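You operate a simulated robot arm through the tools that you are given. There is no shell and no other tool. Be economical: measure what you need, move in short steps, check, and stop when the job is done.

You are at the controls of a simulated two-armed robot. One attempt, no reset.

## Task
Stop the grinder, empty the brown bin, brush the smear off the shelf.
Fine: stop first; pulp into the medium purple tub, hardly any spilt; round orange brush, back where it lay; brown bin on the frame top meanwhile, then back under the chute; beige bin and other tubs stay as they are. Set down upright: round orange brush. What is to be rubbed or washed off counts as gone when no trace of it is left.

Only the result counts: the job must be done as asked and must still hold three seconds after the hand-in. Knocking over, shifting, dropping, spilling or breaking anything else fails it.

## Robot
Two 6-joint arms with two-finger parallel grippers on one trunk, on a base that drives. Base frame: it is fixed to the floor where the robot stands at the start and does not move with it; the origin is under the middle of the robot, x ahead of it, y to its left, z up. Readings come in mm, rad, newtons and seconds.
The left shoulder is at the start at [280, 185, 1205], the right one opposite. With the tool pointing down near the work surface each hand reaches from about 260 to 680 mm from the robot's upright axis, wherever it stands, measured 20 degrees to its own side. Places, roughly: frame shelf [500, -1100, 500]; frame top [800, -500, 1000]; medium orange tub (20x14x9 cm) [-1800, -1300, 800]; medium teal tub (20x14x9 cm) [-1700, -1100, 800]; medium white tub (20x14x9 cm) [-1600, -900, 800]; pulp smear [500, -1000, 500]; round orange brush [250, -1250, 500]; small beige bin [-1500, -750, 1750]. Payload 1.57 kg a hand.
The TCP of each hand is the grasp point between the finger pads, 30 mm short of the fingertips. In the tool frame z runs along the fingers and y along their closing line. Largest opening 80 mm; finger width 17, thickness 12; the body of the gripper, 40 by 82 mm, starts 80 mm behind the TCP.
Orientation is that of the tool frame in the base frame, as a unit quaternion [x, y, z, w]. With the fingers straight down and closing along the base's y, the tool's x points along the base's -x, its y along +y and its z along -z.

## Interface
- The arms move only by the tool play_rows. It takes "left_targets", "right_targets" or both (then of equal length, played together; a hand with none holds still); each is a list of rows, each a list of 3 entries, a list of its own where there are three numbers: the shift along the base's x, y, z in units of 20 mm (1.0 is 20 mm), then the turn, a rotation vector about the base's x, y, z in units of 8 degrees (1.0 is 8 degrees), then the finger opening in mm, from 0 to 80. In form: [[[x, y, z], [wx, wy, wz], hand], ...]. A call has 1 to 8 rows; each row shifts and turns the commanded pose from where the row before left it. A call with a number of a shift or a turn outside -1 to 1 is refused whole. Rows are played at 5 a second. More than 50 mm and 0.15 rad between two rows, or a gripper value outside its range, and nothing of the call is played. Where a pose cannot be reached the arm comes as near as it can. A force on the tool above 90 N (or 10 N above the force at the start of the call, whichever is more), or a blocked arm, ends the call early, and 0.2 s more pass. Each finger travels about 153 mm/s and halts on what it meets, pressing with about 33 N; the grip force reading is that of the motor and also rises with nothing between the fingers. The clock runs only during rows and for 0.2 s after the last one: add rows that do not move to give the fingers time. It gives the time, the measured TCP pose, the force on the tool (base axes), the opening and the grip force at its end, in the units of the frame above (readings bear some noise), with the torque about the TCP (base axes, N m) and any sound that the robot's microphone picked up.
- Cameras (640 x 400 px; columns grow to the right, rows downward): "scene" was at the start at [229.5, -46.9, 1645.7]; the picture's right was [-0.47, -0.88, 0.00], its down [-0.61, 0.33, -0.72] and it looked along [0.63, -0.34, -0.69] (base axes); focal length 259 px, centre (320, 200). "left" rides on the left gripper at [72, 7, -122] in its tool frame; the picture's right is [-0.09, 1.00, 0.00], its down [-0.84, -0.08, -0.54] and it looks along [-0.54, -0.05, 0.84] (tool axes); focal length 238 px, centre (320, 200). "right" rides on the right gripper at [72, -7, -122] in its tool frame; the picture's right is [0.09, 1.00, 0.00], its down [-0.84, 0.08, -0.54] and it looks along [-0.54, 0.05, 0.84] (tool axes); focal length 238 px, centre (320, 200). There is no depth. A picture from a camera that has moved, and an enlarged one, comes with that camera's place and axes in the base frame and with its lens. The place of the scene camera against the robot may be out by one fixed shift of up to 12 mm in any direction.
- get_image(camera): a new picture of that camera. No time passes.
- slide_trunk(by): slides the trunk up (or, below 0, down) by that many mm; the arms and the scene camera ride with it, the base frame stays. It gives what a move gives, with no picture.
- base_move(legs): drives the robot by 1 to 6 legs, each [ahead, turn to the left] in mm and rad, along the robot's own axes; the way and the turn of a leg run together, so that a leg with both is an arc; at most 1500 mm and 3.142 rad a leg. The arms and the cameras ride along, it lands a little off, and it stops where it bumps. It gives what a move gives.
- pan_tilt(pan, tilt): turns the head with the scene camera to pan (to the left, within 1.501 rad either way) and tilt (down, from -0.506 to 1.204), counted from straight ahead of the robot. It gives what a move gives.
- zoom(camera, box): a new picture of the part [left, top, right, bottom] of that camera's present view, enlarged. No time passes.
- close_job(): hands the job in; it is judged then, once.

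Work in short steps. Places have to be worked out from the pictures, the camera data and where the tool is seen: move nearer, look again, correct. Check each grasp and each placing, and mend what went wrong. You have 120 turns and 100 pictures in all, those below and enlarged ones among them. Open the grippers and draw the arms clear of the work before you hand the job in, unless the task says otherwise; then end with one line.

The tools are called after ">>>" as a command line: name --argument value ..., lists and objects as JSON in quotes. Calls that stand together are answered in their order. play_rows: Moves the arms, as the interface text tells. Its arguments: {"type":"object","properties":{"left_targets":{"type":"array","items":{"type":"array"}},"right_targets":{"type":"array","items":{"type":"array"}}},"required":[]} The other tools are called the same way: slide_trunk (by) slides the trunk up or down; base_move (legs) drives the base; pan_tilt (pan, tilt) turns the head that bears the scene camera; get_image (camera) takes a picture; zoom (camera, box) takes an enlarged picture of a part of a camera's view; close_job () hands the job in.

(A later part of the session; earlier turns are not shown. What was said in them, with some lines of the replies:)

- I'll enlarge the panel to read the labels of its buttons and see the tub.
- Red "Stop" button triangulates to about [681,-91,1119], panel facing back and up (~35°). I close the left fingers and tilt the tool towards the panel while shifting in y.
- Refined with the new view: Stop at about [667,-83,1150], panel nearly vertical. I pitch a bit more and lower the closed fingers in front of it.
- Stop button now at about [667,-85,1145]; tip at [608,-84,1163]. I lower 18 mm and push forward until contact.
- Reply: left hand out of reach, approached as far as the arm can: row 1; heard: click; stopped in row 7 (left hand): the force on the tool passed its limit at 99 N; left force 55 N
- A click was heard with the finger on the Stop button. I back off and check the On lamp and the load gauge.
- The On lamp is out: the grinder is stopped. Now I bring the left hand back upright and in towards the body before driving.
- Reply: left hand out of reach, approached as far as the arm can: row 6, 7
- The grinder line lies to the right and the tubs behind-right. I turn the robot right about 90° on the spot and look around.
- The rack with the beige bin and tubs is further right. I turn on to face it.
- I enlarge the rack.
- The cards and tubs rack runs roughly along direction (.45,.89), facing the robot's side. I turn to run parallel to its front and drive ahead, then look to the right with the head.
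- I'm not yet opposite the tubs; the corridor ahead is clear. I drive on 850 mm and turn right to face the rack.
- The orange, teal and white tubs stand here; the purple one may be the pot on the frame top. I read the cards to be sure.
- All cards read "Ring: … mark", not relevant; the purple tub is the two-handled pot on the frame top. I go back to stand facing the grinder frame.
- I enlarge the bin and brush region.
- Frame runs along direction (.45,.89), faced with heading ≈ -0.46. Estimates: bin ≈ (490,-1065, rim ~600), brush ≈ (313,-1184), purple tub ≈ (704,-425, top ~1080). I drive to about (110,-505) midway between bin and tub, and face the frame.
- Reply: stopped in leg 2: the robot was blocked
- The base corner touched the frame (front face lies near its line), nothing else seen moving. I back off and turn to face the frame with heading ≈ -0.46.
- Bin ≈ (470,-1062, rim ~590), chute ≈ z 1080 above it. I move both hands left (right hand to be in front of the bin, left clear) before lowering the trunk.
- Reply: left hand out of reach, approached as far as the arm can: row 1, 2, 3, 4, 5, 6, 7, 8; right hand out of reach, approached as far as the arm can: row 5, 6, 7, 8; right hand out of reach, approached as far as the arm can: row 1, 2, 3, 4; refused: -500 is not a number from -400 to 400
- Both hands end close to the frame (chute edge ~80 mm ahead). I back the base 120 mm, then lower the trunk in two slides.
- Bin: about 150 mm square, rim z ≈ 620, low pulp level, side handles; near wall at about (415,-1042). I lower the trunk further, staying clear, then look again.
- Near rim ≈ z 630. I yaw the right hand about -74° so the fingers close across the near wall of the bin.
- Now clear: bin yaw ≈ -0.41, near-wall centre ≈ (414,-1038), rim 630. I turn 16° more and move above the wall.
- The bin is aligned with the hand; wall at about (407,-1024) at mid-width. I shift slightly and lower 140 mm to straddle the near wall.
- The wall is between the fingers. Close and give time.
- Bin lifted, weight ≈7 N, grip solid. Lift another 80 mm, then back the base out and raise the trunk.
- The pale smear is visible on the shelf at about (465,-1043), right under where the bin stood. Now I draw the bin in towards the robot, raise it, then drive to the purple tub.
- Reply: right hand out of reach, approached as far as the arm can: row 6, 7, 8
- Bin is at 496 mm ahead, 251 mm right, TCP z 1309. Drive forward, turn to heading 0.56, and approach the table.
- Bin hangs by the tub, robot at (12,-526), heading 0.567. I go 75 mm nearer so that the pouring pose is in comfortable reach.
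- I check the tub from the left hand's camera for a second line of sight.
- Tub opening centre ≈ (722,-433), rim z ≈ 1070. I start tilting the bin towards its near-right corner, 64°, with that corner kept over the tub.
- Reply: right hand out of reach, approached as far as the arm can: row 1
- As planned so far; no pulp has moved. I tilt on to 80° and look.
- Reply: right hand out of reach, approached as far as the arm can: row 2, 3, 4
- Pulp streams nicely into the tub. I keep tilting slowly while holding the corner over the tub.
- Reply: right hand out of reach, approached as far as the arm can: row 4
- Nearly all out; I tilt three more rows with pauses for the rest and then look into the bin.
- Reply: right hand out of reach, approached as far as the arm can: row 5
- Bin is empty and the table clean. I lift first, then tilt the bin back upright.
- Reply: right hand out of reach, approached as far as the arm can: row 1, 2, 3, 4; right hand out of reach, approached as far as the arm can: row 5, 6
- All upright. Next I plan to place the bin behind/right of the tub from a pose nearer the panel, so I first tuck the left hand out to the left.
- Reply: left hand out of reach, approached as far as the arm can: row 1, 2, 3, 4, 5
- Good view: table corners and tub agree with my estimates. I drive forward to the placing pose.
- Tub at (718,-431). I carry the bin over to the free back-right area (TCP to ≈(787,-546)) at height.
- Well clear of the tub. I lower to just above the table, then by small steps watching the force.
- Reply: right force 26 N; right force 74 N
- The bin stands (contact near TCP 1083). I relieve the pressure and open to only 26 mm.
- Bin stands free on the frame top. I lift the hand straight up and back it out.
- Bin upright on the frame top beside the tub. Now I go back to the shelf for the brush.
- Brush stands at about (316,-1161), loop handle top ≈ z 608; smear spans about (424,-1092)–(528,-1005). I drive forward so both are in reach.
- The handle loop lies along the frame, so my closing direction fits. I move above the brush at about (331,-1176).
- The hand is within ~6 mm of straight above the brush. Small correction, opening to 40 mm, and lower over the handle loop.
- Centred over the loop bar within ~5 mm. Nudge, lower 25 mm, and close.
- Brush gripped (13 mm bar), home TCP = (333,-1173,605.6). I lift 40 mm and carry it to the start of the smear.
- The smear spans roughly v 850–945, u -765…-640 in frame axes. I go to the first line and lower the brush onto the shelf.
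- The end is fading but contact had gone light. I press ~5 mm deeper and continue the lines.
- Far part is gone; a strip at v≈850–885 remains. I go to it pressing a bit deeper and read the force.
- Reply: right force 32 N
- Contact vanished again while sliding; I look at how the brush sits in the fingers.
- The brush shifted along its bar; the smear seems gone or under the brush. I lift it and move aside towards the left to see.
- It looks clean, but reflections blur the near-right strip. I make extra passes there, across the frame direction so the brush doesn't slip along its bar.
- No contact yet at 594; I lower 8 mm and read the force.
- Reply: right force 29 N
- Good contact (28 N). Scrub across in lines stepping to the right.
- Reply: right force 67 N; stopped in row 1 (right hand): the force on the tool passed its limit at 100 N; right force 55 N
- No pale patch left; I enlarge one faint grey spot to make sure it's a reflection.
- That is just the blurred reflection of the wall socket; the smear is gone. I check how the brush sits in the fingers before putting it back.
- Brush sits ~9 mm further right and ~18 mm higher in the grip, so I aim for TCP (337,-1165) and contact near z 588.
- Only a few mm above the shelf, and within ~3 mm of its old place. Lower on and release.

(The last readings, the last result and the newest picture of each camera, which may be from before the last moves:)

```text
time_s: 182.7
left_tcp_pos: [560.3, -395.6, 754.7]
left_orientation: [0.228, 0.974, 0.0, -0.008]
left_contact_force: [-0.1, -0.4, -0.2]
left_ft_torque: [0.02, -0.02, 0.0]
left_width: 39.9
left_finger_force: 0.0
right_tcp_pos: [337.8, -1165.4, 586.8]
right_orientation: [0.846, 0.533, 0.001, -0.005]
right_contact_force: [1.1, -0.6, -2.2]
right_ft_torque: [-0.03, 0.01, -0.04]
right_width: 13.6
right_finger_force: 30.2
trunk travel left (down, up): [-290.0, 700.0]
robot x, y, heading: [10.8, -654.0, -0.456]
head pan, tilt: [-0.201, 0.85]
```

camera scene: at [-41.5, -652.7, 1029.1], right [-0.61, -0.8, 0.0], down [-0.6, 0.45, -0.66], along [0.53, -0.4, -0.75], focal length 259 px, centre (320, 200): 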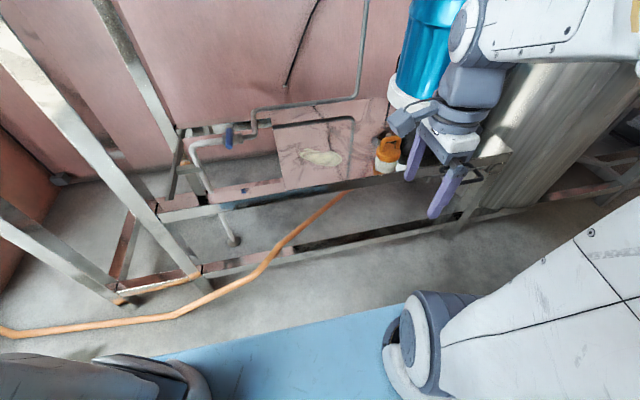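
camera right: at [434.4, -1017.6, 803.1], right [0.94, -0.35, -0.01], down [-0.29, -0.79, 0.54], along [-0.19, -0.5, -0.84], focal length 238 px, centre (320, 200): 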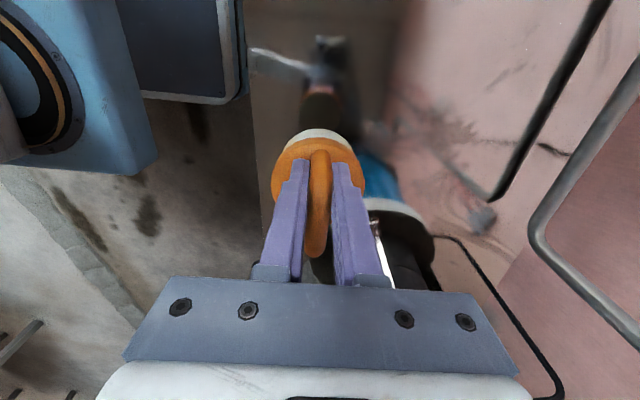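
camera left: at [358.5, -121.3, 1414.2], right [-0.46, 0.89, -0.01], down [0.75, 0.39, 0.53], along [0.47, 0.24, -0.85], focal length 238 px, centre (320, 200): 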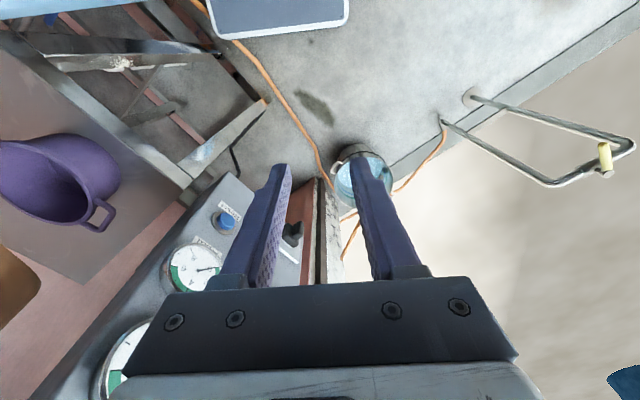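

Still no contact; a few more small steps.

>>> play_rows --right_targets '[[[0, 0, -0.15], [0, 0, 0], 0], [[0, 0, 0], [0, 0, 0], 0]]'

>>> play_rows --right_targets '[[[0, 0, -0.15], [0, 0, 0], 0], [[0, 0, 0], [0, 0, 0], 0]]'

>>> zoom --camera "scene" --box '[380, 180, 480, 250]'

```text
time_s: 183.3
left_tcp_pos: [561.1, -393.7, 756.5]
left_orientation: [0.228, 0.974, -0.001, -0.007]
left_contact_force: [0.1, 0.5, -0.4]
left_ft_torque: [0.0, 0.03, 0.0]
left_width: 40.1
left_finger_force: 0.2
right_tcp_pos: [337.7, -1166.3, 585.0]
right_orientation: [0.847, 0.532, 0.002, -0.002]
right_contact_force: [-6.1, 7.9, 47.1]
right_ft_torque: [0.26, 0.09, -0.05]
right_width: 13.3
right_finger_force: 30.4
trunk travel left (down, up): [-290.0, 700.0]
robot x, y, heading: [11.9, -653.0, -0.453]
head pan, tilt: [-0.201, 0.85]
```

```text
time_s: 183.8
left_tcp_pos: [559.5, -395.0, 755.6]
left_orientation: [0.228, 0.974, -0.002, -0.007]
left_contact_force: [0.3, -0.7, 0.0]
left_ft_torque: [0.04, 0.03, 0.01]
left_width: 40.1
left_finger_force: 0.0
right_tcp_pos: [337.6, -1165.4, 585.2]
right_orientation: [0.847, 0.532, 0.0, 0.0]
right_contact_force: [-10.0, 16.3, 61.0]
right_ft_torque: [0.77, 0.31, 0.02]
right_width: 13.5
right_finger_force: 30.0
trunk travel left (down, up): [-290.0, 700.0]
robot x, y, heading: [12.7, -654.8, -0.454]
head pan, tilt: [-0.201, 0.85]
stopped in row 2 (right hand): the force on the tool passed its limit at 92 N (the readings are from after the stop); the commanded pose is now the measured one
```

```text
5.71 times, centred on (430, 215) of scene
camera zoom: at [214.8, -777.7, 1029.4], right [-0.61, -0.79, 0.0], down [-0.59, 0.46, -0.66], along [0.52, -0.4, -0.75], focal length 1482 px, centre (-309, 114)
```

zoom: 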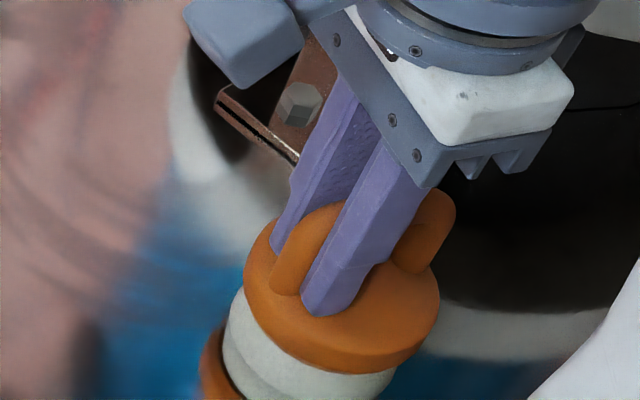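

Firmly down and upright. Relieve, open, and lift away.

>>> play_rows --right_targets '[[[0, 0, 0.12], [0, 0, 0], 0], [[0, 0, 0], [0, 0, 0], 36], [[0, 0, 0], [0, 0, 0], 36], [[0, 0, 0.5], [0, 0, 0], 36], [[0, 0, 1], [0, 0, 0], 36], [[0, 0, 1], [0, 0, 0], 36], [[0, 0, 1], [0, 0, 0], 36], [[0, 0, 1], [0, 0, 0], 36]]'

>>> play_rows --right_targets '[[[0, 0, 1], [0, 0, 0], 60], [[-0.6, 0.6, 1], [0, 0, 0], 80], [[-0.9, 0.6, 0.5], [0, 0, 0], 80], [[-0.9, 0.6, 0], [0, 0, 0], 80], [[-0.9, 0.6, 0], [0, 0, 0], 80], [[-0.9, 0.6, 0], [0, 0, 0], 80]]'

>>> base_move --legs '[[-285, 0]]'

>>> get_image --camera "scene"

>>> zoom --camera "scene" --box '[240, 80, 440, 220]'

```text
time_s: 185.6
left_tcp_pos: [561.8, -395.4, 755.9]
left_orientation: [0.228, 0.974, -0.001, -0.008]
left_contact_force: [-0.9, 0.1, -0.5]
left_ft_torque: [-0.03, 0.01, 0.03]
left_width: 39.9
left_finger_force: 0.1
right_tcp_pos: [336.7, -1165.9, 676.7]
right_orientation: [0.847, 0.532, 0.001, -0.002]
right_contact_force: [0.5, -0.4, 0.7]
right_ft_torque: [0.01, 0.02, -0.04]
right_width: 36.0
right_finger_force: 0.1
trunk travel left (down, up): [-290.0, 700.0]
robot x, y, heading: [14.4, -652.9, -0.453]
head pan, tilt: [-0.201, 0.85]
```

```text
time_s: 187.0
left_tcp_pos: [560.8, -394.9, 755.6]
left_orientation: [0.229, 0.973, -0.001, -0.007]
left_contact_force: [-0.2, 0.5, 0.2]
left_ft_torque: [0.0, 0.01, 0.01]
left_width: 39.8
left_finger_force: 0.1
right_tcp_pos: [268.1, -1139.5, 712.0]
right_orientation: [0.846, 0.533, 0.0, -0.006]
right_contact_force: [0.2, 0.1, -0.2]
right_ft_torque: [-0.03, 0.04, 0.0]
right_width: 79.8
right_finger_force: 0.2
right hand out of reach, approached as far as the arm can: row 5, 6
trunk travel left (down, up): [-290.0, 700.0]
robot x, y, heading: [12.8, -656.2, -0.454]
head pan, tilt: [-0.201, 0.85]
```

```text
time_s: 189.0
left_tcp_pos: [305.3, -267.6, 755.4]
left_orientation: [0.225, 0.974, -0.001, -0.009]
left_contact_force: [0.9, -0.7, 0.7]
left_ft_torque: [0.0, 0.0, 0.0]
left_width: 40.0
left_finger_force: 0.1
right_tcp_pos: [16.1, -1014.0, 711.5]
right_orientation: [0.845, 0.535, 0.001, -0.006]
right_contact_force: [-0.1, -0.1, -0.3]
right_ft_torque: [0.01, 0.04, 0.02]
right_width: 80.1
right_finger_force: 0.0
trunk travel left (down, up): [-290.0, 700.0]
robot x, y, heading: [-238.4, -528.3, -0.448]
head pan, tilt: [-0.201, 0.85]
```

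```text
16 pictures are left
camera scene: at [-32.1, -647.8, 1031.0], right [-0.51, -0.86, 0.0], down [-0.63, 0.38, -0.68], along [0.58, -0.35, -0.73], focal length 259 px, centre (320, 200)
```

scene: 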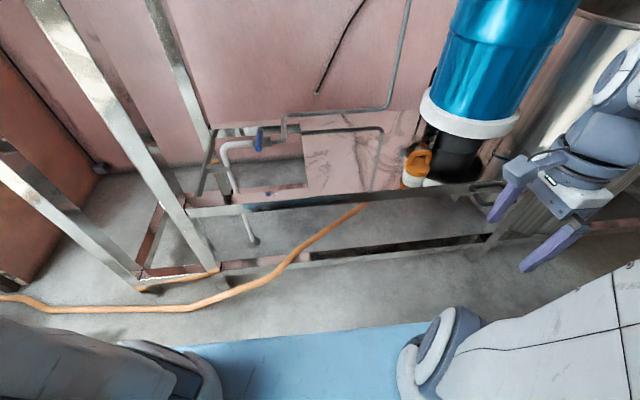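

```text
2.86 times, centred on (340, 150) of scene
camera zoom: at [-32.1, -647.8, 1031.0], right [-0.51, -0.86, 0.0], down [-0.63, 0.38, -0.68], along [0.58, -0.35, -0.73], focal length 741 px, centre (263, 343)
```

zoom: 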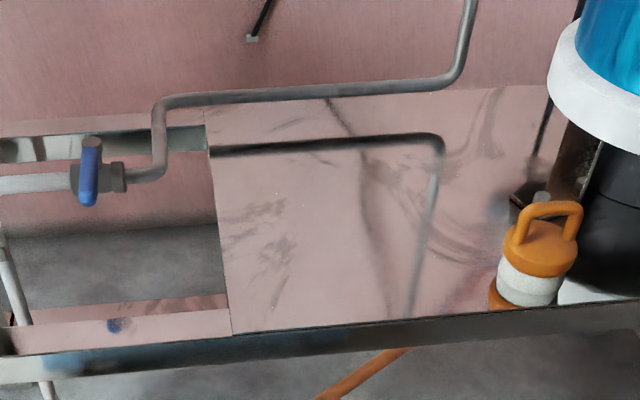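

Shelf is clean and the brush stands upright in its place. Now back up to the frame top for the bin.

>>> slide_trunk --by 400

>>> slide_trunk --by 130

>>> base_move --legs '[[0, -1.315], [-346, 0], [0, 1.545]]'

>>> base_move --legs '[[375, 0]]'

>>> get_image --camera "scene"

```text
time_s: 192.8
left_tcp_pos: [304.6, -268.5, 1154.0]
left_orientation: [0.225, 0.974, -0.001, -0.008]
left_contact_force: [0.6, -0.2, 0.0]
left_ft_torque: [0.02, 0.01, 0.0]
left_width: 40.2
left_finger_force: 0.1
right_tcp_pos: [16.7, -1015.1, 1111.8]
right_orientation: [0.845, 0.534, 0.002, -0.008]
right_contact_force: [0.3, -0.2, 0.1]
right_ft_torque: [-0.01, 0.0, -0.03]
right_width: 80.0
right_finger_force: 0.0
trunk travel left (down, up): [-690.0, 300.0]
robot x, y, heading: [-242.8, -531.0, -0.448]
head pan, tilt: [-0.201, 0.85]
```

```text
time_s: 194.4
left_tcp_pos: [304.8, -268.7, 1285.5]
left_orientation: [0.224, 0.974, -0.001, -0.009]
left_contact_force: [1.0, -0.2, -0.2]
left_ft_torque: [0.01, 0.03, 0.01]
left_width: 40.1
left_finger_force: 0.2
right_tcp_pos: [16.2, -1012.6, 1241.4]
right_orientation: [0.845, 0.534, 0.002, -0.008]
right_contact_force: [-0.1, -0.1, -0.1]
right_ft_torque: [0.01, -0.01, 0.03]
right_width: 80.0
right_finger_force: 0.0
trunk travel left (down, up): [-820.0, 170.0]
robot x, y, heading: [-246.3, -528.0, -0.448]
head pan, tilt: [-0.201, 0.85]
```

```text
time_s: 203.7
left_tcp_pos: [296.3, 188.8, 1285.0]
left_orientation: [0.114, 0.993, -0.001, -0.009]
left_contact_force: [-0.2, -0.6, 0.2]
left_ft_torque: [0.0, -0.02, 0.0]
left_width: 39.9
left_finger_force: 0.0
right_tcp_pos: [184.4, -602.7, 1241.4]
right_orientation: [0.779, 0.627, 0.001, -0.009]
right_contact_force: [-0.2, -0.8, 0.1]
right_ft_torque: [0.02, -0.01, 0.03]
right_width: 79.9
right_finger_force: 0.0
trunk travel left (down, up): [-820.0, 170.0]
robot x, y, heading: [-172.9, -191.4, -0.217]
head pan, tilt: [-0.201, 0.85]
```

```text
time_s: 206.0
left_tcp_pos: [656.7, 106.6, 1285.0]
left_orientation: [0.115, 0.993, -0.002, -0.009]
left_contact_force: [0.0, -0.7, 0.3]
left_ft_torque: [0.02, -0.03, 0.0]
left_width: 40.0
left_finger_force: 0.1
right_tcp_pos: [542.9, -684.8, 1242.2]
right_orientation: [0.78, 0.626, 0.001, -0.009]
right_contact_force: [-0.8, 0.2, 0.8]
right_ft_torque: [-0.02, -0.04, -0.01]
right_width: 80.0
right_finger_force: 0.1
trunk travel left (down, up): [-820.0, 170.0]
robot x, y, heading: [182.7, -270.9, -0.225]
head pan, tilt: [-0.201, 0.85]
```

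```text
14 pictures are left
camera scene: at [409.3, -344.4, 1562.0], right [-0.39, -0.92, 0.0], down [-0.67, 0.28, -0.69], along [0.63, -0.27, -0.73], focal length 259 px, centre (320, 200)
```

scene: 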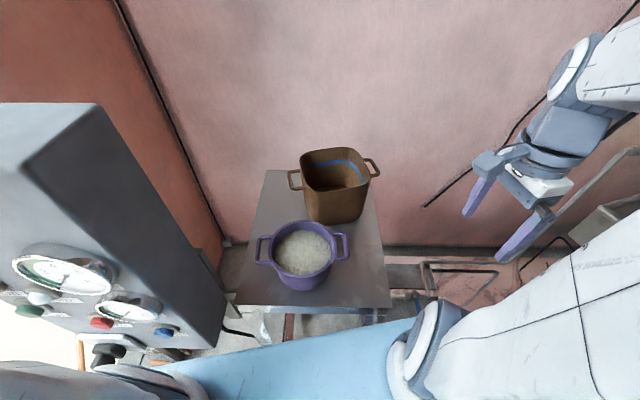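

Both stand as left. I move the right hand over the bin's near wall with the fingers at 32 mm.

>>> play_rows --right_targets '[[[0.93, 0.53, 0.2], [0, 0, 0], 32], [[0.93, 0.53, 0.2], [0, 0, 0], 32], [[0.93, 0.53, 0], [0, 0, 0], 32], [[0.93, 0.53, 0], [0, 0, 0], 32], [[0.93, 0.53, 0], [0, 0, 0], 32], [[0.93, 0.53, 0], [0, 0, 0], 32], [[0.93, 0.53, 0], [0, 0, 0], 32], [[0.93, 0.53, 0], [0, 0, 0], 32]]'

>>> play_rows --right_targets '[[[0.93, 0.53, 0], [0, 0, 0.12], 32], [[0.93, 0.53, 0], [0, 0, 0], 32], [[0.93, 0.53, 0], [0, 0, 0], 32], [[0.93, 0.53, 0], [0, 0, 0], 32], [[0.93, 0.53, 0], [0, 0, 0], 32]]'

>>> get_image --camera "right"

```text
time_s: 207.8
left_tcp_pos: [656.7, 107.3, 1286.2]
left_orientation: [0.114, 0.993, -0.002, -0.009]
left_contact_force: [0.2, -0.2, -0.9]
left_ft_torque: [-0.02, 0.03, 0.02]
left_width: 40.2
left_finger_force: 0.0
right_tcp_pos: [689.9, -600.0, 1248.7]
right_orientation: [0.78, 0.625, 0.001, -0.008]
right_contact_force: [0.5, -0.2, -0.3]
right_ft_torque: [0.03, 0.01, 0.01]
right_width: 32.1
right_finger_force: 0.1
trunk travel left (down, up): [-820.0, 170.0]
robot x, y, heading: [179.3, -271.9, -0.224]
head pan, tilt: [-0.201, 0.85]
```

```text
time_s: 209.0
left_tcp_pos: [656.2, 107.5, 1287.0]
left_orientation: [0.114, 0.993, -0.002, -0.008]
left_contact_force: [0.9, 0.0, -0.6]
left_ft_torque: [-0.03, 0.01, -0.01]
left_width: 39.9
left_finger_force: 0.0
right_tcp_pos: [783.4, -547.6, 1248.5]
right_orientation: [0.775, 0.632, 0.001, -0.008]
right_contact_force: [0.0, -0.2, 0.8]
right_ft_torque: [-0.02, -0.01, -0.03]
right_width: 31.9
right_finger_force: 0.2
trunk travel left (down, up): [-820.0, 170.0]
robot x, y, heading: [182.5, -269.3, -0.221]
head pan, tilt: [-0.201, 0.85]
```

```text
13 pictures are left
camera right: at [793.5, -477.0, 1370.2], right [0.99, -0.11, -0.01], down [-0.09, -0.84, 0.53], along [-0.07, -0.53, -0.85], focal length 238 px, centre (320, 200)
```

right: 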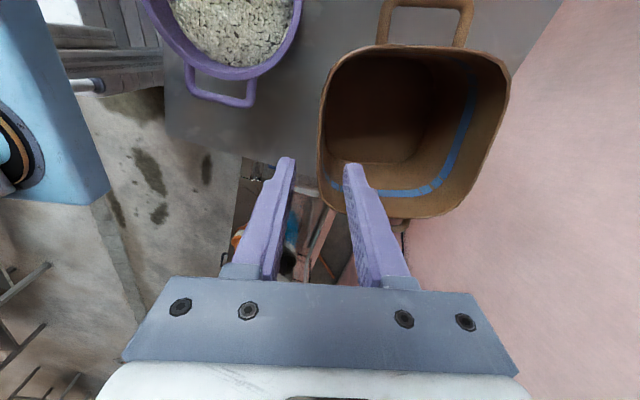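

Wall is within ~5 mm of the finger centre. I correct slightly and lower.

>>> play_rows --right_targets '[[[-0.2, 0.04, -1], [0, 0, 0], 32], [[0, 0, -1], [0, 0, 0], 32], [[0, 0, -1], [0, 0, 0], 32], [[0, 0, -1], [0, 0, 0], 32], [[0, 0, -1], [0, 0, 0], 32], [[0, 0, -1], [0, 0, 0], 32], [[0, 0, -1], [0, 0, 0], 32], [[0, 0, -1], [0, 0, 0], 32]]'

>>> get_image --camera "right"

```text
time_s: 210.8
left_tcp_pos: [656.9, 106.9, 1285.8]
left_orientation: [0.114, 0.993, -0.001, -0.008]
left_contact_force: [0.9, -0.5, -0.4]
left_ft_torque: [-0.02, 0.02, 0.02]
left_width: 39.9
left_finger_force: 0.0
right_tcp_pos: [779.2, -544.5, 1089.1]
right_orientation: [0.774, 0.633, 0.0, -0.009]
right_contact_force: [-0.1, -0.2, 1.3]
right_ft_torque: [-0.02, -0.01, -0.05]
right_width: 32.0
right_finger_force: 0.1
trunk travel left (down, up): [-820.0, 170.0]
robot x, y, heading: [183.4, -268.5, -0.225]
head pan, tilt: [-0.201, 0.85]
```

```text
12 pictures are left
camera right: at [789.2, -475.5, 1211.0], right [0.99, -0.11, -0.01], down [-0.09, -0.84, 0.53], along [-0.07, -0.53, -0.85], focal length 238 px, centre (320, 200)
```

right: 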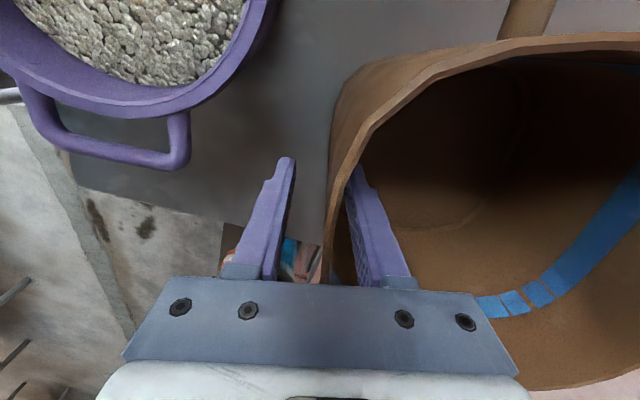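

The wall is between the fingers. Lower 6 mm, close, and lift.

>>> play_rows --right_targets '[[[0, 0, -0.3], [0, 0, 0], 32], [[0, 0, 0], [0, 0, 0], 0], [[0, 0, 0], [0, 0, 0], 0], [[0, 0, 0], [0, 0, 0], 0], [[0, 0, 0.5], [0, 0, 0], 0], [[0, 0, 1], [0, 0, 0], 0], [[0, 0, 1], [0, 0, 0], 0], [[0, 0, 1], [0, 0, 0], 0]]'

>>> play_rows --right_targets '[[[0, 0, 1], [0, 0, 0], 0], [[0, 0, 1], [0, 0, 0], 0], [[0, 0, 1], [0, 0, 0], 0], [[0, 0, 1], [0, 0, 0], 0], [[0, 0, 1], [0, 0, 0], 0], [[0, 0, 1], [0, 0, 0], 0], [[0, 0, 0.5], [0, 0, 0], 0]]'

>>> play_rows --right_targets '[[[-0.9, -0.5, 0], [0, 0, 0], 0], [[-0.9, -0.5, 0], [0, 0, 0], 0], [[-0.9, -0.5, 0], [0, 0, 0], 0], [[-0.9, -0.5, 0], [0, 0, 0], 0], [[-0.9, -0.5, 0], [0, 0, 0], 0], [[-0.9, -0.5, 0], [0, 0, 0], 0], [[-0.9, -0.5, 0], [0, 0, 0], 0], [[-0.9, -0.5, 0], [0, 0, 0], 0]]'

>>> get_image --camera "scene"

```text
time_s: 212.6
left_tcp_pos: [657.7, 108.3, 1285.9]
left_orientation: [0.114, 0.993, -0.001, -0.007]
left_contact_force: [0.4, 0.1, 0.1]
left_ft_torque: [0.01, 0.0, -0.01]
left_width: 39.8
left_finger_force: 0.0
right_tcp_pos: [778.6, -547.4, 1155.1]
right_orientation: [0.774, 0.633, 0.0, -0.009]
right_contact_force: [-0.3, 0.4, -1.5]
right_ft_torque: [-0.03, 0.14, 0.01]
right_width: 3.2
right_finger_force: 24.3
trunk travel left (down, up): [-820.0, 170.0]
robot x, y, heading: [181.2, -270.9, -0.224]
head pan, tilt: [-0.201, 0.85]
```

```text
time_s: 214.2
left_tcp_pos: [657.2, 106.2, 1285.6]
left_orientation: [0.114, 0.993, -0.002, -0.009]
left_contact_force: [0.1, -0.2, -1.3]
left_ft_torque: [0.04, 0.01, -0.02]
left_width: 39.9
left_finger_force: 0.1
right_tcp_pos: [781.9, -545.5, 1284.6]
right_orientation: [0.774, 0.633, 0.0, -0.01]
right_contact_force: [0.4, 0.2, -1.7]
right_ft_torque: [0.03, 0.13, -0.03]
right_width: 3.2
right_finger_force: 24.0
trunk travel left (down, up): [-820.0, 170.0]
robot x, y, heading: [180.3, -269.0, -0.224]
head pan, tilt: [-0.201, 0.85]
```

```text
time_s: 216.0
left_tcp_pos: [656.5, 107.6, 1286.8]
left_orientation: [0.115, 0.993, -0.003, -0.008]
left_contact_force: [0.1, 0.2, 0.1]
left_ft_torque: [-0.01, -0.03, 0.03]
left_width: 40.1
left_finger_force: 0.0
right_tcp_pos: [635.5, -626.8, 1282.7]
right_orientation: [0.775, 0.632, 0.0, -0.009]
right_contact_force: [0.5, -0.5, -2.1]
right_ft_torque: [0.02, 0.16, -0.02]
right_width: 3.3
right_finger_force: 24.1
trunk travel left (down, up): [-820.0, 170.0]
robot x, y, heading: [181.4, -275.2, -0.219]
head pan, tilt: [-0.201, 0.85]
```

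```text
11 pictures are left
camera scene: at [407.3, -345.6, 1559.1], right [-0.41, -0.91, 0.0], down [-0.68, 0.31, -0.66], along [0.6, -0.27, -0.75], focal length 259 px, centre (320, 200)
```

scene: 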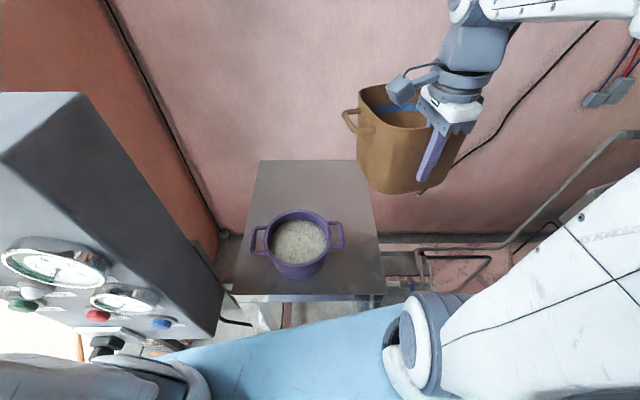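

Tub untouched, bin in hand. I drive back to in front of the shelf and lower the trunk.

>>> base_move --legs '[[-375, 0], [0, -1.53], [346, 0], [0, 1.315]]'

>>> slide_trunk --by -400

>>> slide_trunk --by -130

>>> play_rows --right_targets '[[[0.43, 0.9, 0], [0, 0, 0], 0], [[0.43, 0.9, 0], [0, 0, 0], 0], [[0.43, 0.9, 0], [0, 0, 0], 0], [[0.43, 0.9, 0], [0, 0, 0], 0], [[0, 0, 0], [0, 0, 0], 0]]'

```text
time_s: 227.0
left_tcp_pos: [321.5, -289.1, 1285.2]
left_orientation: [0.242, 0.97, 0.0, -0.008]
left_contact_force: [0.3, -0.3, 0.3]
left_ft_torque: [-0.02, 0.0, 0.02]
left_width: 40.0
left_finger_force: 0.0
right_tcp_pos: [111.6, -993.1, 1282.5]
right_orientation: [0.85, 0.526, 0.002, -0.009]
right_contact_force: [-0.6, -1.2, -1.6]
right_ft_torque: [0.07, 0.13, 0.03]
right_width: 3.0
right_finger_force: 24.4
trunk travel left (down, up): [-820.0, 170.0]
robot x, y, heading: [-233.1, -531.5, -0.485]
head pan, tilt: [-0.201, 0.85]
```

```text
time_s: 230.8
left_tcp_pos: [321.3, -288.8, 886.0]
left_orientation: [0.242, 0.97, 0.0, -0.009]
left_contact_force: [0.4, 0.8, -0.2]
left_ft_torque: [0.02, -0.01, 0.06]
left_width: 40.3
left_finger_force: 0.1
right_tcp_pos: [112.9, -993.9, 883.1]
right_orientation: [0.85, 0.526, 0.002, -0.009]
right_contact_force: [-0.8, -1.1, -2.3]
right_ft_torque: [0.08, 0.11, 0.03]
right_width: 3.0
right_finger_force: 24.2
trunk travel left (down, up): [-420.0, 570.0]
robot x, y, heading: [-235.6, -531.1, -0.484]
head pan, tilt: [-0.201, 0.85]
```

```text
time_s: 232.4
left_tcp_pos: [321.7, -289.0, 755.2]
left_orientation: [0.243, 0.97, 0.0, -0.008]
left_contact_force: [0.7, 0.5, 0.0]
left_ft_torque: [-0.01, 0.01, -0.03]
left_width: 39.9
left_finger_force: 0.1
right_tcp_pos: [112.7, -992.9, 753.6]
right_orientation: [0.85, 0.527, 0.002, -0.009]
right_contact_force: [0.3, -0.1, -1.7]
right_ft_torque: [0.09, 0.08, -0.01]
right_width: 3.2
right_finger_force: 23.9
trunk travel left (down, up): [-290.0, 700.0]
robot x, y, heading: [-235.8, -530.5, -0.482]
head pan, tilt: [-0.201, 0.85]
```

```text
time_s: 233.6
left_tcp_pos: [321.8, -289.4, 755.1]
left_orientation: [0.242, 0.97, 0.0, -0.009]
left_contact_force: [0.3, 0.9, -0.3]
left_ft_torque: [-0.01, 0.02, 0.01]
left_width: 39.9
left_finger_force: 0.0
right_tcp_pos: [145.7, -917.8, 755.5]
right_orientation: [0.85, 0.527, 0.001, -0.009]
right_contact_force: [-0.1, 0.0, -1.0]
right_ft_torque: [0.06, 0.12, 0.0]
right_width: 3.1
right_finger_force: 24.3
trunk travel left (down, up): [-290.0, 700.0]
robot x, y, heading: [-233.3, -533.8, -0.486]
head pan, tilt: [-0.201, 0.85]
```

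Hand at (146,-918,755), clear height over the brush. Drive forward 270 mm, bringing the bin under the chute.

>>> base_move --legs '[[270, 0]]'

>>> get_image --camera "scene"

```text
time_s: 235.5
left_tcp_pos: [556.3, -406.1, 754.7]
left_orientation: [0.239, 0.971, -0.001, -0.008]
left_contact_force: [0.0, 0.3, -0.4]
left_ft_torque: [0.01, -0.02, 0.04]
left_width: 40.0
left_finger_force: 0.1
right_tcp_pos: [385.4, -1038.6, 754.9]
right_orientation: [0.848, 0.529, 0.001, -0.009]
right_contact_force: [0.1, 0.6, -1.9]
right_ft_torque: [0.08, 0.11, 0.02]
right_width: 3.4
right_finger_force: 23.7
trunk travel left (down, up): [-290.0, 700.0]
robot x, y, heading: [2.0, -655.0, -0.473]
head pan, tilt: [-0.201, 0.85]
```

```text
10 pictures are left
camera scene: at [202.9, -784.2, 1029.0], right [-0.62, -0.78, 0.0], down [-0.59, 0.47, -0.66], along [0.52, -0.41, -0.75], focal length 259 px, centre (320, 200)
```

scene: 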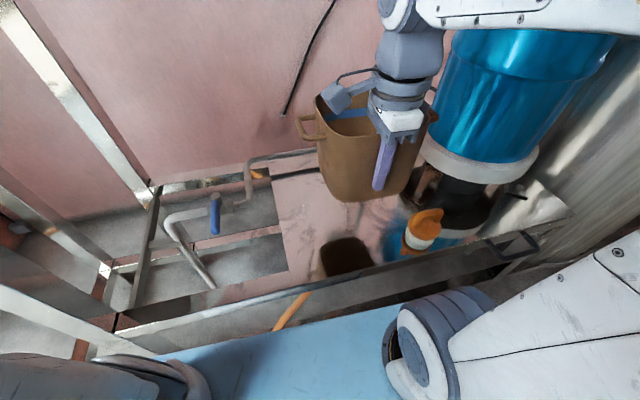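

Above the spot; I correct xy and yaw to the original grasp pose and lower.

>>> play_rows --right_targets '[[[0.64, 0.37, 0], [0, 0, 0.2], 0], [[0.64, 0.37, -1], [0, 0, 0], 0], [[0, 0, -1], [0, 0, 0], 0], [[0, 0, -1], [0, 0, 0], 0], [[0, 0, -1], [0, 0, 0], 0], [[0, 0, -1], [0, 0, 0], 0], [[0, 0, -1], [0, 0, 0], 0]]'

>>> play_rows --right_targets '[[[0, 0, -1], [0, 0, 0], 0], [[0, 0, -0.7], [0, 0, 0], 0], [[0, 0, 0], [0, 0, 0], 0]]'

>>> zoom --camera "scene" --box '[260, 110, 460, 270]'

```text
time_s: 237.1
left_tcp_pos: [555.0, -407.9, 755.8]
left_orientation: [0.239, 0.971, -0.001, -0.008]
left_contact_force: [0.0, -0.8, -0.5]
left_ft_torque: [-0.02, -0.03, 0.04]
left_width: 39.8
left_finger_force: 0.1
right_tcp_pos: [411.6, -1020.7, 633.7]
right_orientation: [0.84, 0.542, 0.001, -0.009]
right_contact_force: [1.3, 0.8, -1.6]
right_ft_torque: [0.08, 0.1, 0.02]
right_width: 2.9
right_finger_force: 24.0
trunk travel left (down, up): [-290.0, 700.0]
robot x, y, heading: [-0.2, -654.1, -0.479]
head pan, tilt: [-0.201, 0.85]
```

```text
time_s: 237.9
left_tcp_pos: [556.9, -407.0, 756.1]
left_orientation: [0.238, 0.971, 0.0, -0.008]
left_contact_force: [0.1, -0.2, -0.2]
left_ft_torque: [-0.02, 0.03, -0.01]
left_width: 40.0
left_finger_force: 0.1
right_tcp_pos: [411.3, -1022.6, 599.7]
right_orientation: [0.84, 0.542, 0.001, -0.009]
right_contact_force: [0.0, -0.2, -2.6]
right_ft_torque: [0.11, 0.07, 0.0]
right_width: 3.3
right_finger_force: 24.3
trunk travel left (down, up): [-290.0, 700.0]
robot x, y, heading: [4.6, -653.7, -0.476]
head pan, tilt: [-0.201, 0.85]
```

```text
2.50 times, centred on (360, 190) of scene
camera zoom: at [202.9, -784.2, 1029.1], right [-0.62, -0.78, 0.0], down [-0.59, 0.47, -0.66], along [0.52, -0.41, -0.75], focal length 648 px, centre (220, 225)
```

zoom: 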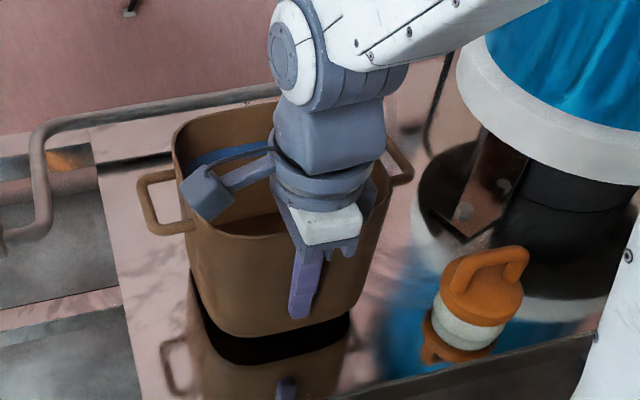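

About 15 mm above the shelf. Lower gently to contact.

>>> play_rows --right_targets '[[[0, 0, -0.4], [0, 0, 0], 0], [[0, 0, -0.3], [0, 0, 0], 0], [[0, 0, 0], [0, 0, 0], 0]]'

>>> play_rows --right_targets '[[[0, 0, -0.15], [0, 0, 0], 0], [[0, 0, 0], [0, 0, 0], 0]]'

```text
time_s: 238.7
left_tcp_pos: [555.7, -407.1, 757.0]
left_orientation: [0.238, 0.971, -0.001, -0.009]
left_contact_force: [-0.2, -0.1, -0.3]
left_ft_torque: [0.01, -0.04, -0.02]
left_width: 40.0
left_finger_force: 0.0
right_tcp_pos: [412.3, -1021.8, 587.0]
right_orientation: [0.84, 0.542, 0.001, -0.009]
right_contact_force: [0.1, 0.5, -1.8]
right_ft_torque: [0.08, 0.13, -0.02]
right_width: 3.0
right_finger_force: 24.1
trunk travel left (down, up): [-290.0, 700.0]
robot x, y, heading: [4.6, -653.7, -0.474]
head pan, tilt: [-0.201, 0.85]
```

```text
time_s: 239.3
left_tcp_pos: [555.9, -405.9, 755.5]
left_orientation: [0.239, 0.971, -0.001, -0.007]
left_contact_force: [0.4, -0.5, 0.5]
left_ft_torque: [-0.02, -0.02, -0.02]
left_width: 40.1
left_finger_force: 0.1
right_tcp_pos: [411.9, -1023.5, 583.1]
right_orientation: [0.84, 0.542, 0.001, -0.008]
right_contact_force: [-0.2, 0.1, 4.2]
right_ft_torque: [-0.35, -0.58, -0.01]
right_width: 3.0
right_finger_force: 23.4
trunk travel left (down, up): [-290.0, 700.0]
robot x, y, heading: [3.2, -652.0, -0.472]
head pan, tilt: [-0.201, 0.85]
```

Contact. One more small step, then open and lift out.

>>> play_rows --right_targets '[[[0, 0, -0.15], [0, 0, 0], 0], [[0, 0, 0], [0, 0, 0], 30], [[0, 0, 0], [0, 0, 0], 40], [[0, 0, 0.5], [0, 0, 0], 40], [[0, 0, 1], [0, 0, 0], 40], [[0, 0, 1], [0, 0, 0], 40], [[0, 0, 1], [0, 0, 0], 40], [[0, 0, 1], [0, 0, 0], 40]]'

>>> play_rows --right_targets '[[[0, 0, 1], [0, 0, 0], 40], [[0, 0, 1], [0, 0, 0], 40], [[0, 0, 1], [0, 0, 0], 40]]'

>>> base_move --legs '[[-280, 0]]'

>>> get_image --camera "scene"

>>> get_image --camera "right"

```text
time_s: 241.1
left_tcp_pos: [555.2, -407.0, 756.2]
left_orientation: [0.238, 0.971, -0.001, -0.008]
left_contact_force: [-0.1, 0.5, 0.4]
left_ft_torque: [-0.01, -0.02, 0.0]
left_width: 40.4
left_finger_force: 0.1
right_tcp_pos: [412.3, -1021.9, 671.5]
right_orientation: [0.84, 0.542, 0.001, -0.009]
right_contact_force: [0.6, 0.5, 0.2]
right_ft_torque: [0.02, 0.03, 0.0]
right_width: 39.9
right_finger_force: 0.0
trunk travel left (down, up): [-290.0, 700.0]
robot x, y, heading: [0.9, -653.3, -0.475]
head pan, tilt: [-0.201, 0.85]
```

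```text
time_s: 241.9
left_tcp_pos: [556.1, -408.3, 755.8]
left_orientation: [0.239, 0.971, -0.001, -0.009]
left_contact_force: [0.5, -0.7, -0.3]
left_ft_torque: [0.03, 0.01, 0.02]
left_width: 40.0
left_finger_force: 0.2
right_tcp_pos: [411.3, -1021.2, 731.0]
right_orientation: [0.84, 0.542, 0.001, -0.009]
right_contact_force: [0.4, -0.7, 0.2]
right_ft_torque: [-0.01, 0.02, -0.02]
right_width: 39.9
right_finger_force: 0.0
trunk travel left (down, up): [-290.0, 700.0]
robot x, y, heading: [2.2, -651.6, -0.476]
head pan, tilt: [-0.201, 0.85]
```

```text
time_s: 243.9
left_tcp_pos: [304.0, -278.1, 755.6]
left_orientation: [0.24, 0.971, -0.001, -0.008]
left_contact_force: [0.5, 0.4, 0.0]
left_ft_torque: [-0.01, 0.0, -0.04]
left_width: 40.1
left_finger_force: 0.1
right_tcp_pos: [157.0, -893.2, 731.2]
right_orientation: [0.842, 0.54, 0.001, -0.01]
right_contact_force: [0.1, 0.4, 0.0]
right_ft_torque: [0.0, 0.03, -0.04]
right_width: 40.0
right_finger_force: 0.0
trunk travel left (down, up): [-290.0, 700.0]
robot x, y, heading: [-249.0, -521.6, -0.474]
head pan, tilt: [-0.201, 0.85]
```

```text
8 pictures are left
camera scene: at [-50.1, -654.8, 1029.1], right [-0.63, -0.78, 0.0], down [-0.58, 0.47, -0.66], along [0.51, -0.41, -0.75], focal length 259 px, centre (320, 200)
```

scene: 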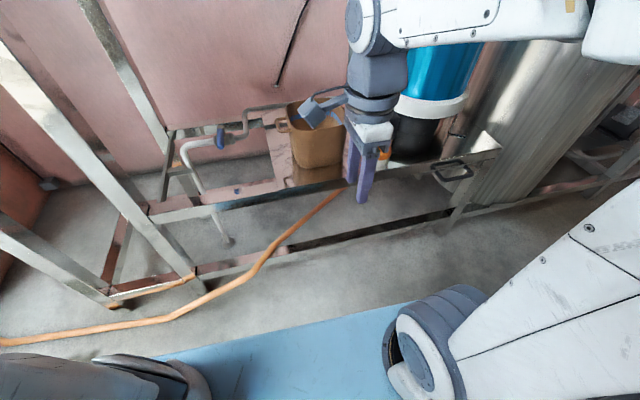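

```text
7 pictures are left
camera right: at [181.9, -827.2, 853.2], right [0.94, -0.33, -0.01], down [-0.27, -0.8, 0.53], along [-0.18, -0.5, -0.85], focal length 238 px, centre (320, 200)
```

right: 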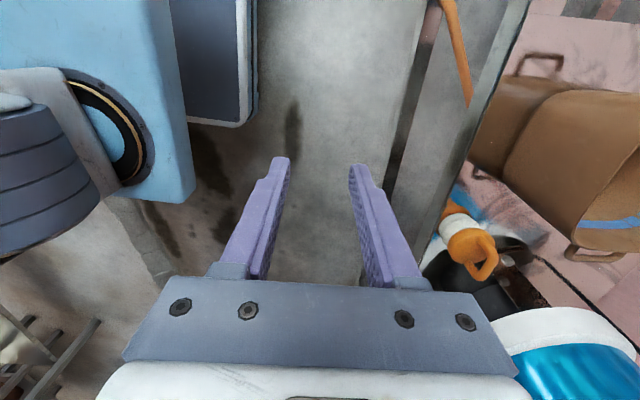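

Bin stands back on the shelf and the brush is upright. I raise the trunk, draw back, and take a final look.

>>> base_move --legs '[[-150, 0]]'

>>> slide_trunk --by 400

>>> play_rows --right_targets '[[[-0.4, -0.9, 0], [0, 0, 0], 60], [[-0.4, -0.9, 0], [0, 0, 0], 60], [[-0.4, -0.9, 0], [0, 0, 0], 60], [[-0.4, -0.9, 0], [0, 0, 0], 60], [[-0.4, -0.9, 0], [0, 0, 0], 60], [[-0.4, -0.9, 0], [0, 0, 0], 60]]'

>>> pan_tilt --pan 0.1 --tilt 0.6

>>> get_image --camera "scene"

>>> zoom --camera "scene" --box '[270, 130, 470, 290]'

```text
time_s: 245.2
left_tcp_pos: [168.5, -208.7, 754.5]
left_orientation: [0.24, 0.971, 0.0, -0.008]
left_contact_force: [0.8, -0.6, -0.4]
left_ft_torque: [-0.03, 0.02, 0.02]
left_width: 39.9
left_finger_force: 0.1
right_tcp_pos: [22.3, -823.2, 732.3]
right_orientation: [0.841, 0.541, 0.001, -0.009]
right_contact_force: [0.7, 0.8, -0.8]
right_ft_torque: [-0.01, -0.03, 0.02]
right_width: 39.7
right_finger_force: 0.0
trunk travel left (down, up): [-290.0, 700.0]
robot x, y, heading: [-383.9, -453.3, -0.482]
head pan, tilt: [-0.201, 0.85]
```

```text
time_s: 249.1
left_tcp_pos: [168.7, -208.2, 1156.5]
left_orientation: [0.24, 0.971, -0.001, -0.008]
left_contact_force: [-0.1, -0.3, 0.3]
left_ft_torque: [0.0, -0.03, -0.01]
left_width: 40.0
left_finger_force: 0.1
right_tcp_pos: [22.7, -822.1, 1131.4]
right_orientation: [0.841, 0.541, 0.002, -0.009]
right_contact_force: [-0.5, 0.5, -0.2]
right_ft_torque: [0.01, 0.01, 0.01]
right_width: 40.1
right_finger_force: 0.1
trunk travel left (down, up): [-690.0, 300.0]
robot x, y, heading: [-384.1, -454.3, -0.478]
head pan, tilt: [-0.201, 0.85]
```

```text
time_s: 250.5
left_tcp_pos: [169.2, -208.7, 1155.9]
left_orientation: [0.239, 0.971, -0.001, -0.008]
left_contact_force: [-0.5, 0.2, -0.4]
left_ft_torque: [0.01, 0.0, 0.0]
left_width: 39.9
left_finger_force: 0.0
right_tcp_pos: [-23.9, -931.6, 1130.4]
right_orientation: [0.841, 0.542, 0.002, -0.008]
right_contact_force: [0.7, -0.2, 0.1]
right_ft_torque: [-0.04, 0.0, 0.02]
right_width: 60.1
right_finger_force: 0.1
trunk travel left (down, up): [-690.0, 300.0]
robot x, y, heading: [-387.7, -452.4, -0.476]
head pan, tilt: [-0.201, 0.85]
```

```text
time_s: 251.3
left_tcp_pos: [169.4, -208.4, 1156.8]
left_orientation: [0.24, 0.971, -0.001, -0.008]
left_contact_force: [-0.5, -0.3, 0.8]
left_ft_torque: [-0.04, 0.02, -0.02]
left_width: 40.0
left_finger_force: 0.0
right_tcp_pos: [-24.8, -929.4, 1130.3]
right_orientation: [0.841, 0.54, 0.002, -0.009]
right_contact_force: [0.0, 0.8, -0.3]
right_ft_torque: [0.0, 0.01, 0.01]
right_width: 59.9
right_finger_force: 0.0
trunk travel left (down, up): [-690.0, 300.0]
robot x, y, heading: [-383.7, -454.8, -0.475]
head pan, tilt: [0.099, 0.6]
```

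```text
6 pictures are left
camera scene: at [-163.3, -568.6, 1449.9], right [-0.37, -0.93, 0.0], down [-0.53, 0.21, -0.82], along [0.77, -0.3, -0.57], focal length 259 px, centre (320, 200)
```

scene: 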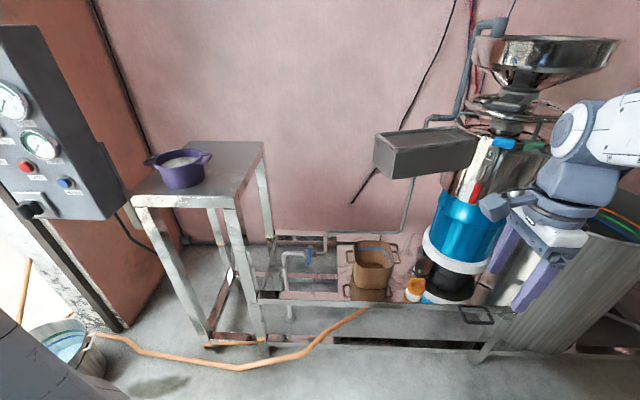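

```text
2.50 times, centred on (370, 210) of scene
camera zoom: at [-163.3, -568.6, 1449.9], right [-0.37, -0.93, 0.0], down [-0.53, 0.21, -0.82], along [0.77, -0.3, -0.57], focal length 648 px, centre (195, 175)
```

zoom: 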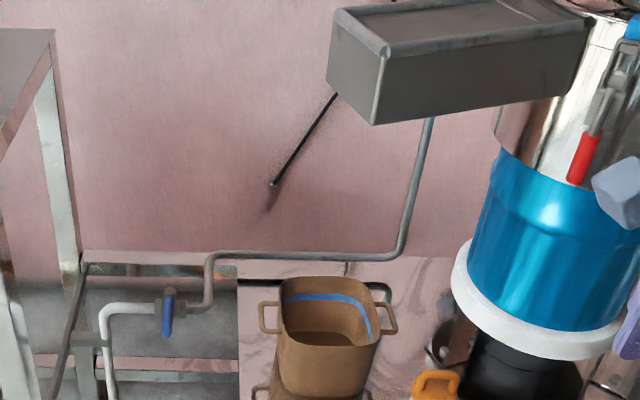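

Everything is in place: grinder stopped, pulp in the purple tub, empty brown bin back under the chute, smear brushed off, brush upright in its place. Arms are clear and open.

>>> close_job

```text
The job is handed in.
```

The job is handed in: I stopped the grinder first, emptied the brown bin into the medium purple tub with no spill visible, and brushed the smear off the shelf. The bin is back under the chute, and the round orange brush stands upright within a few millimetres of where it lay.
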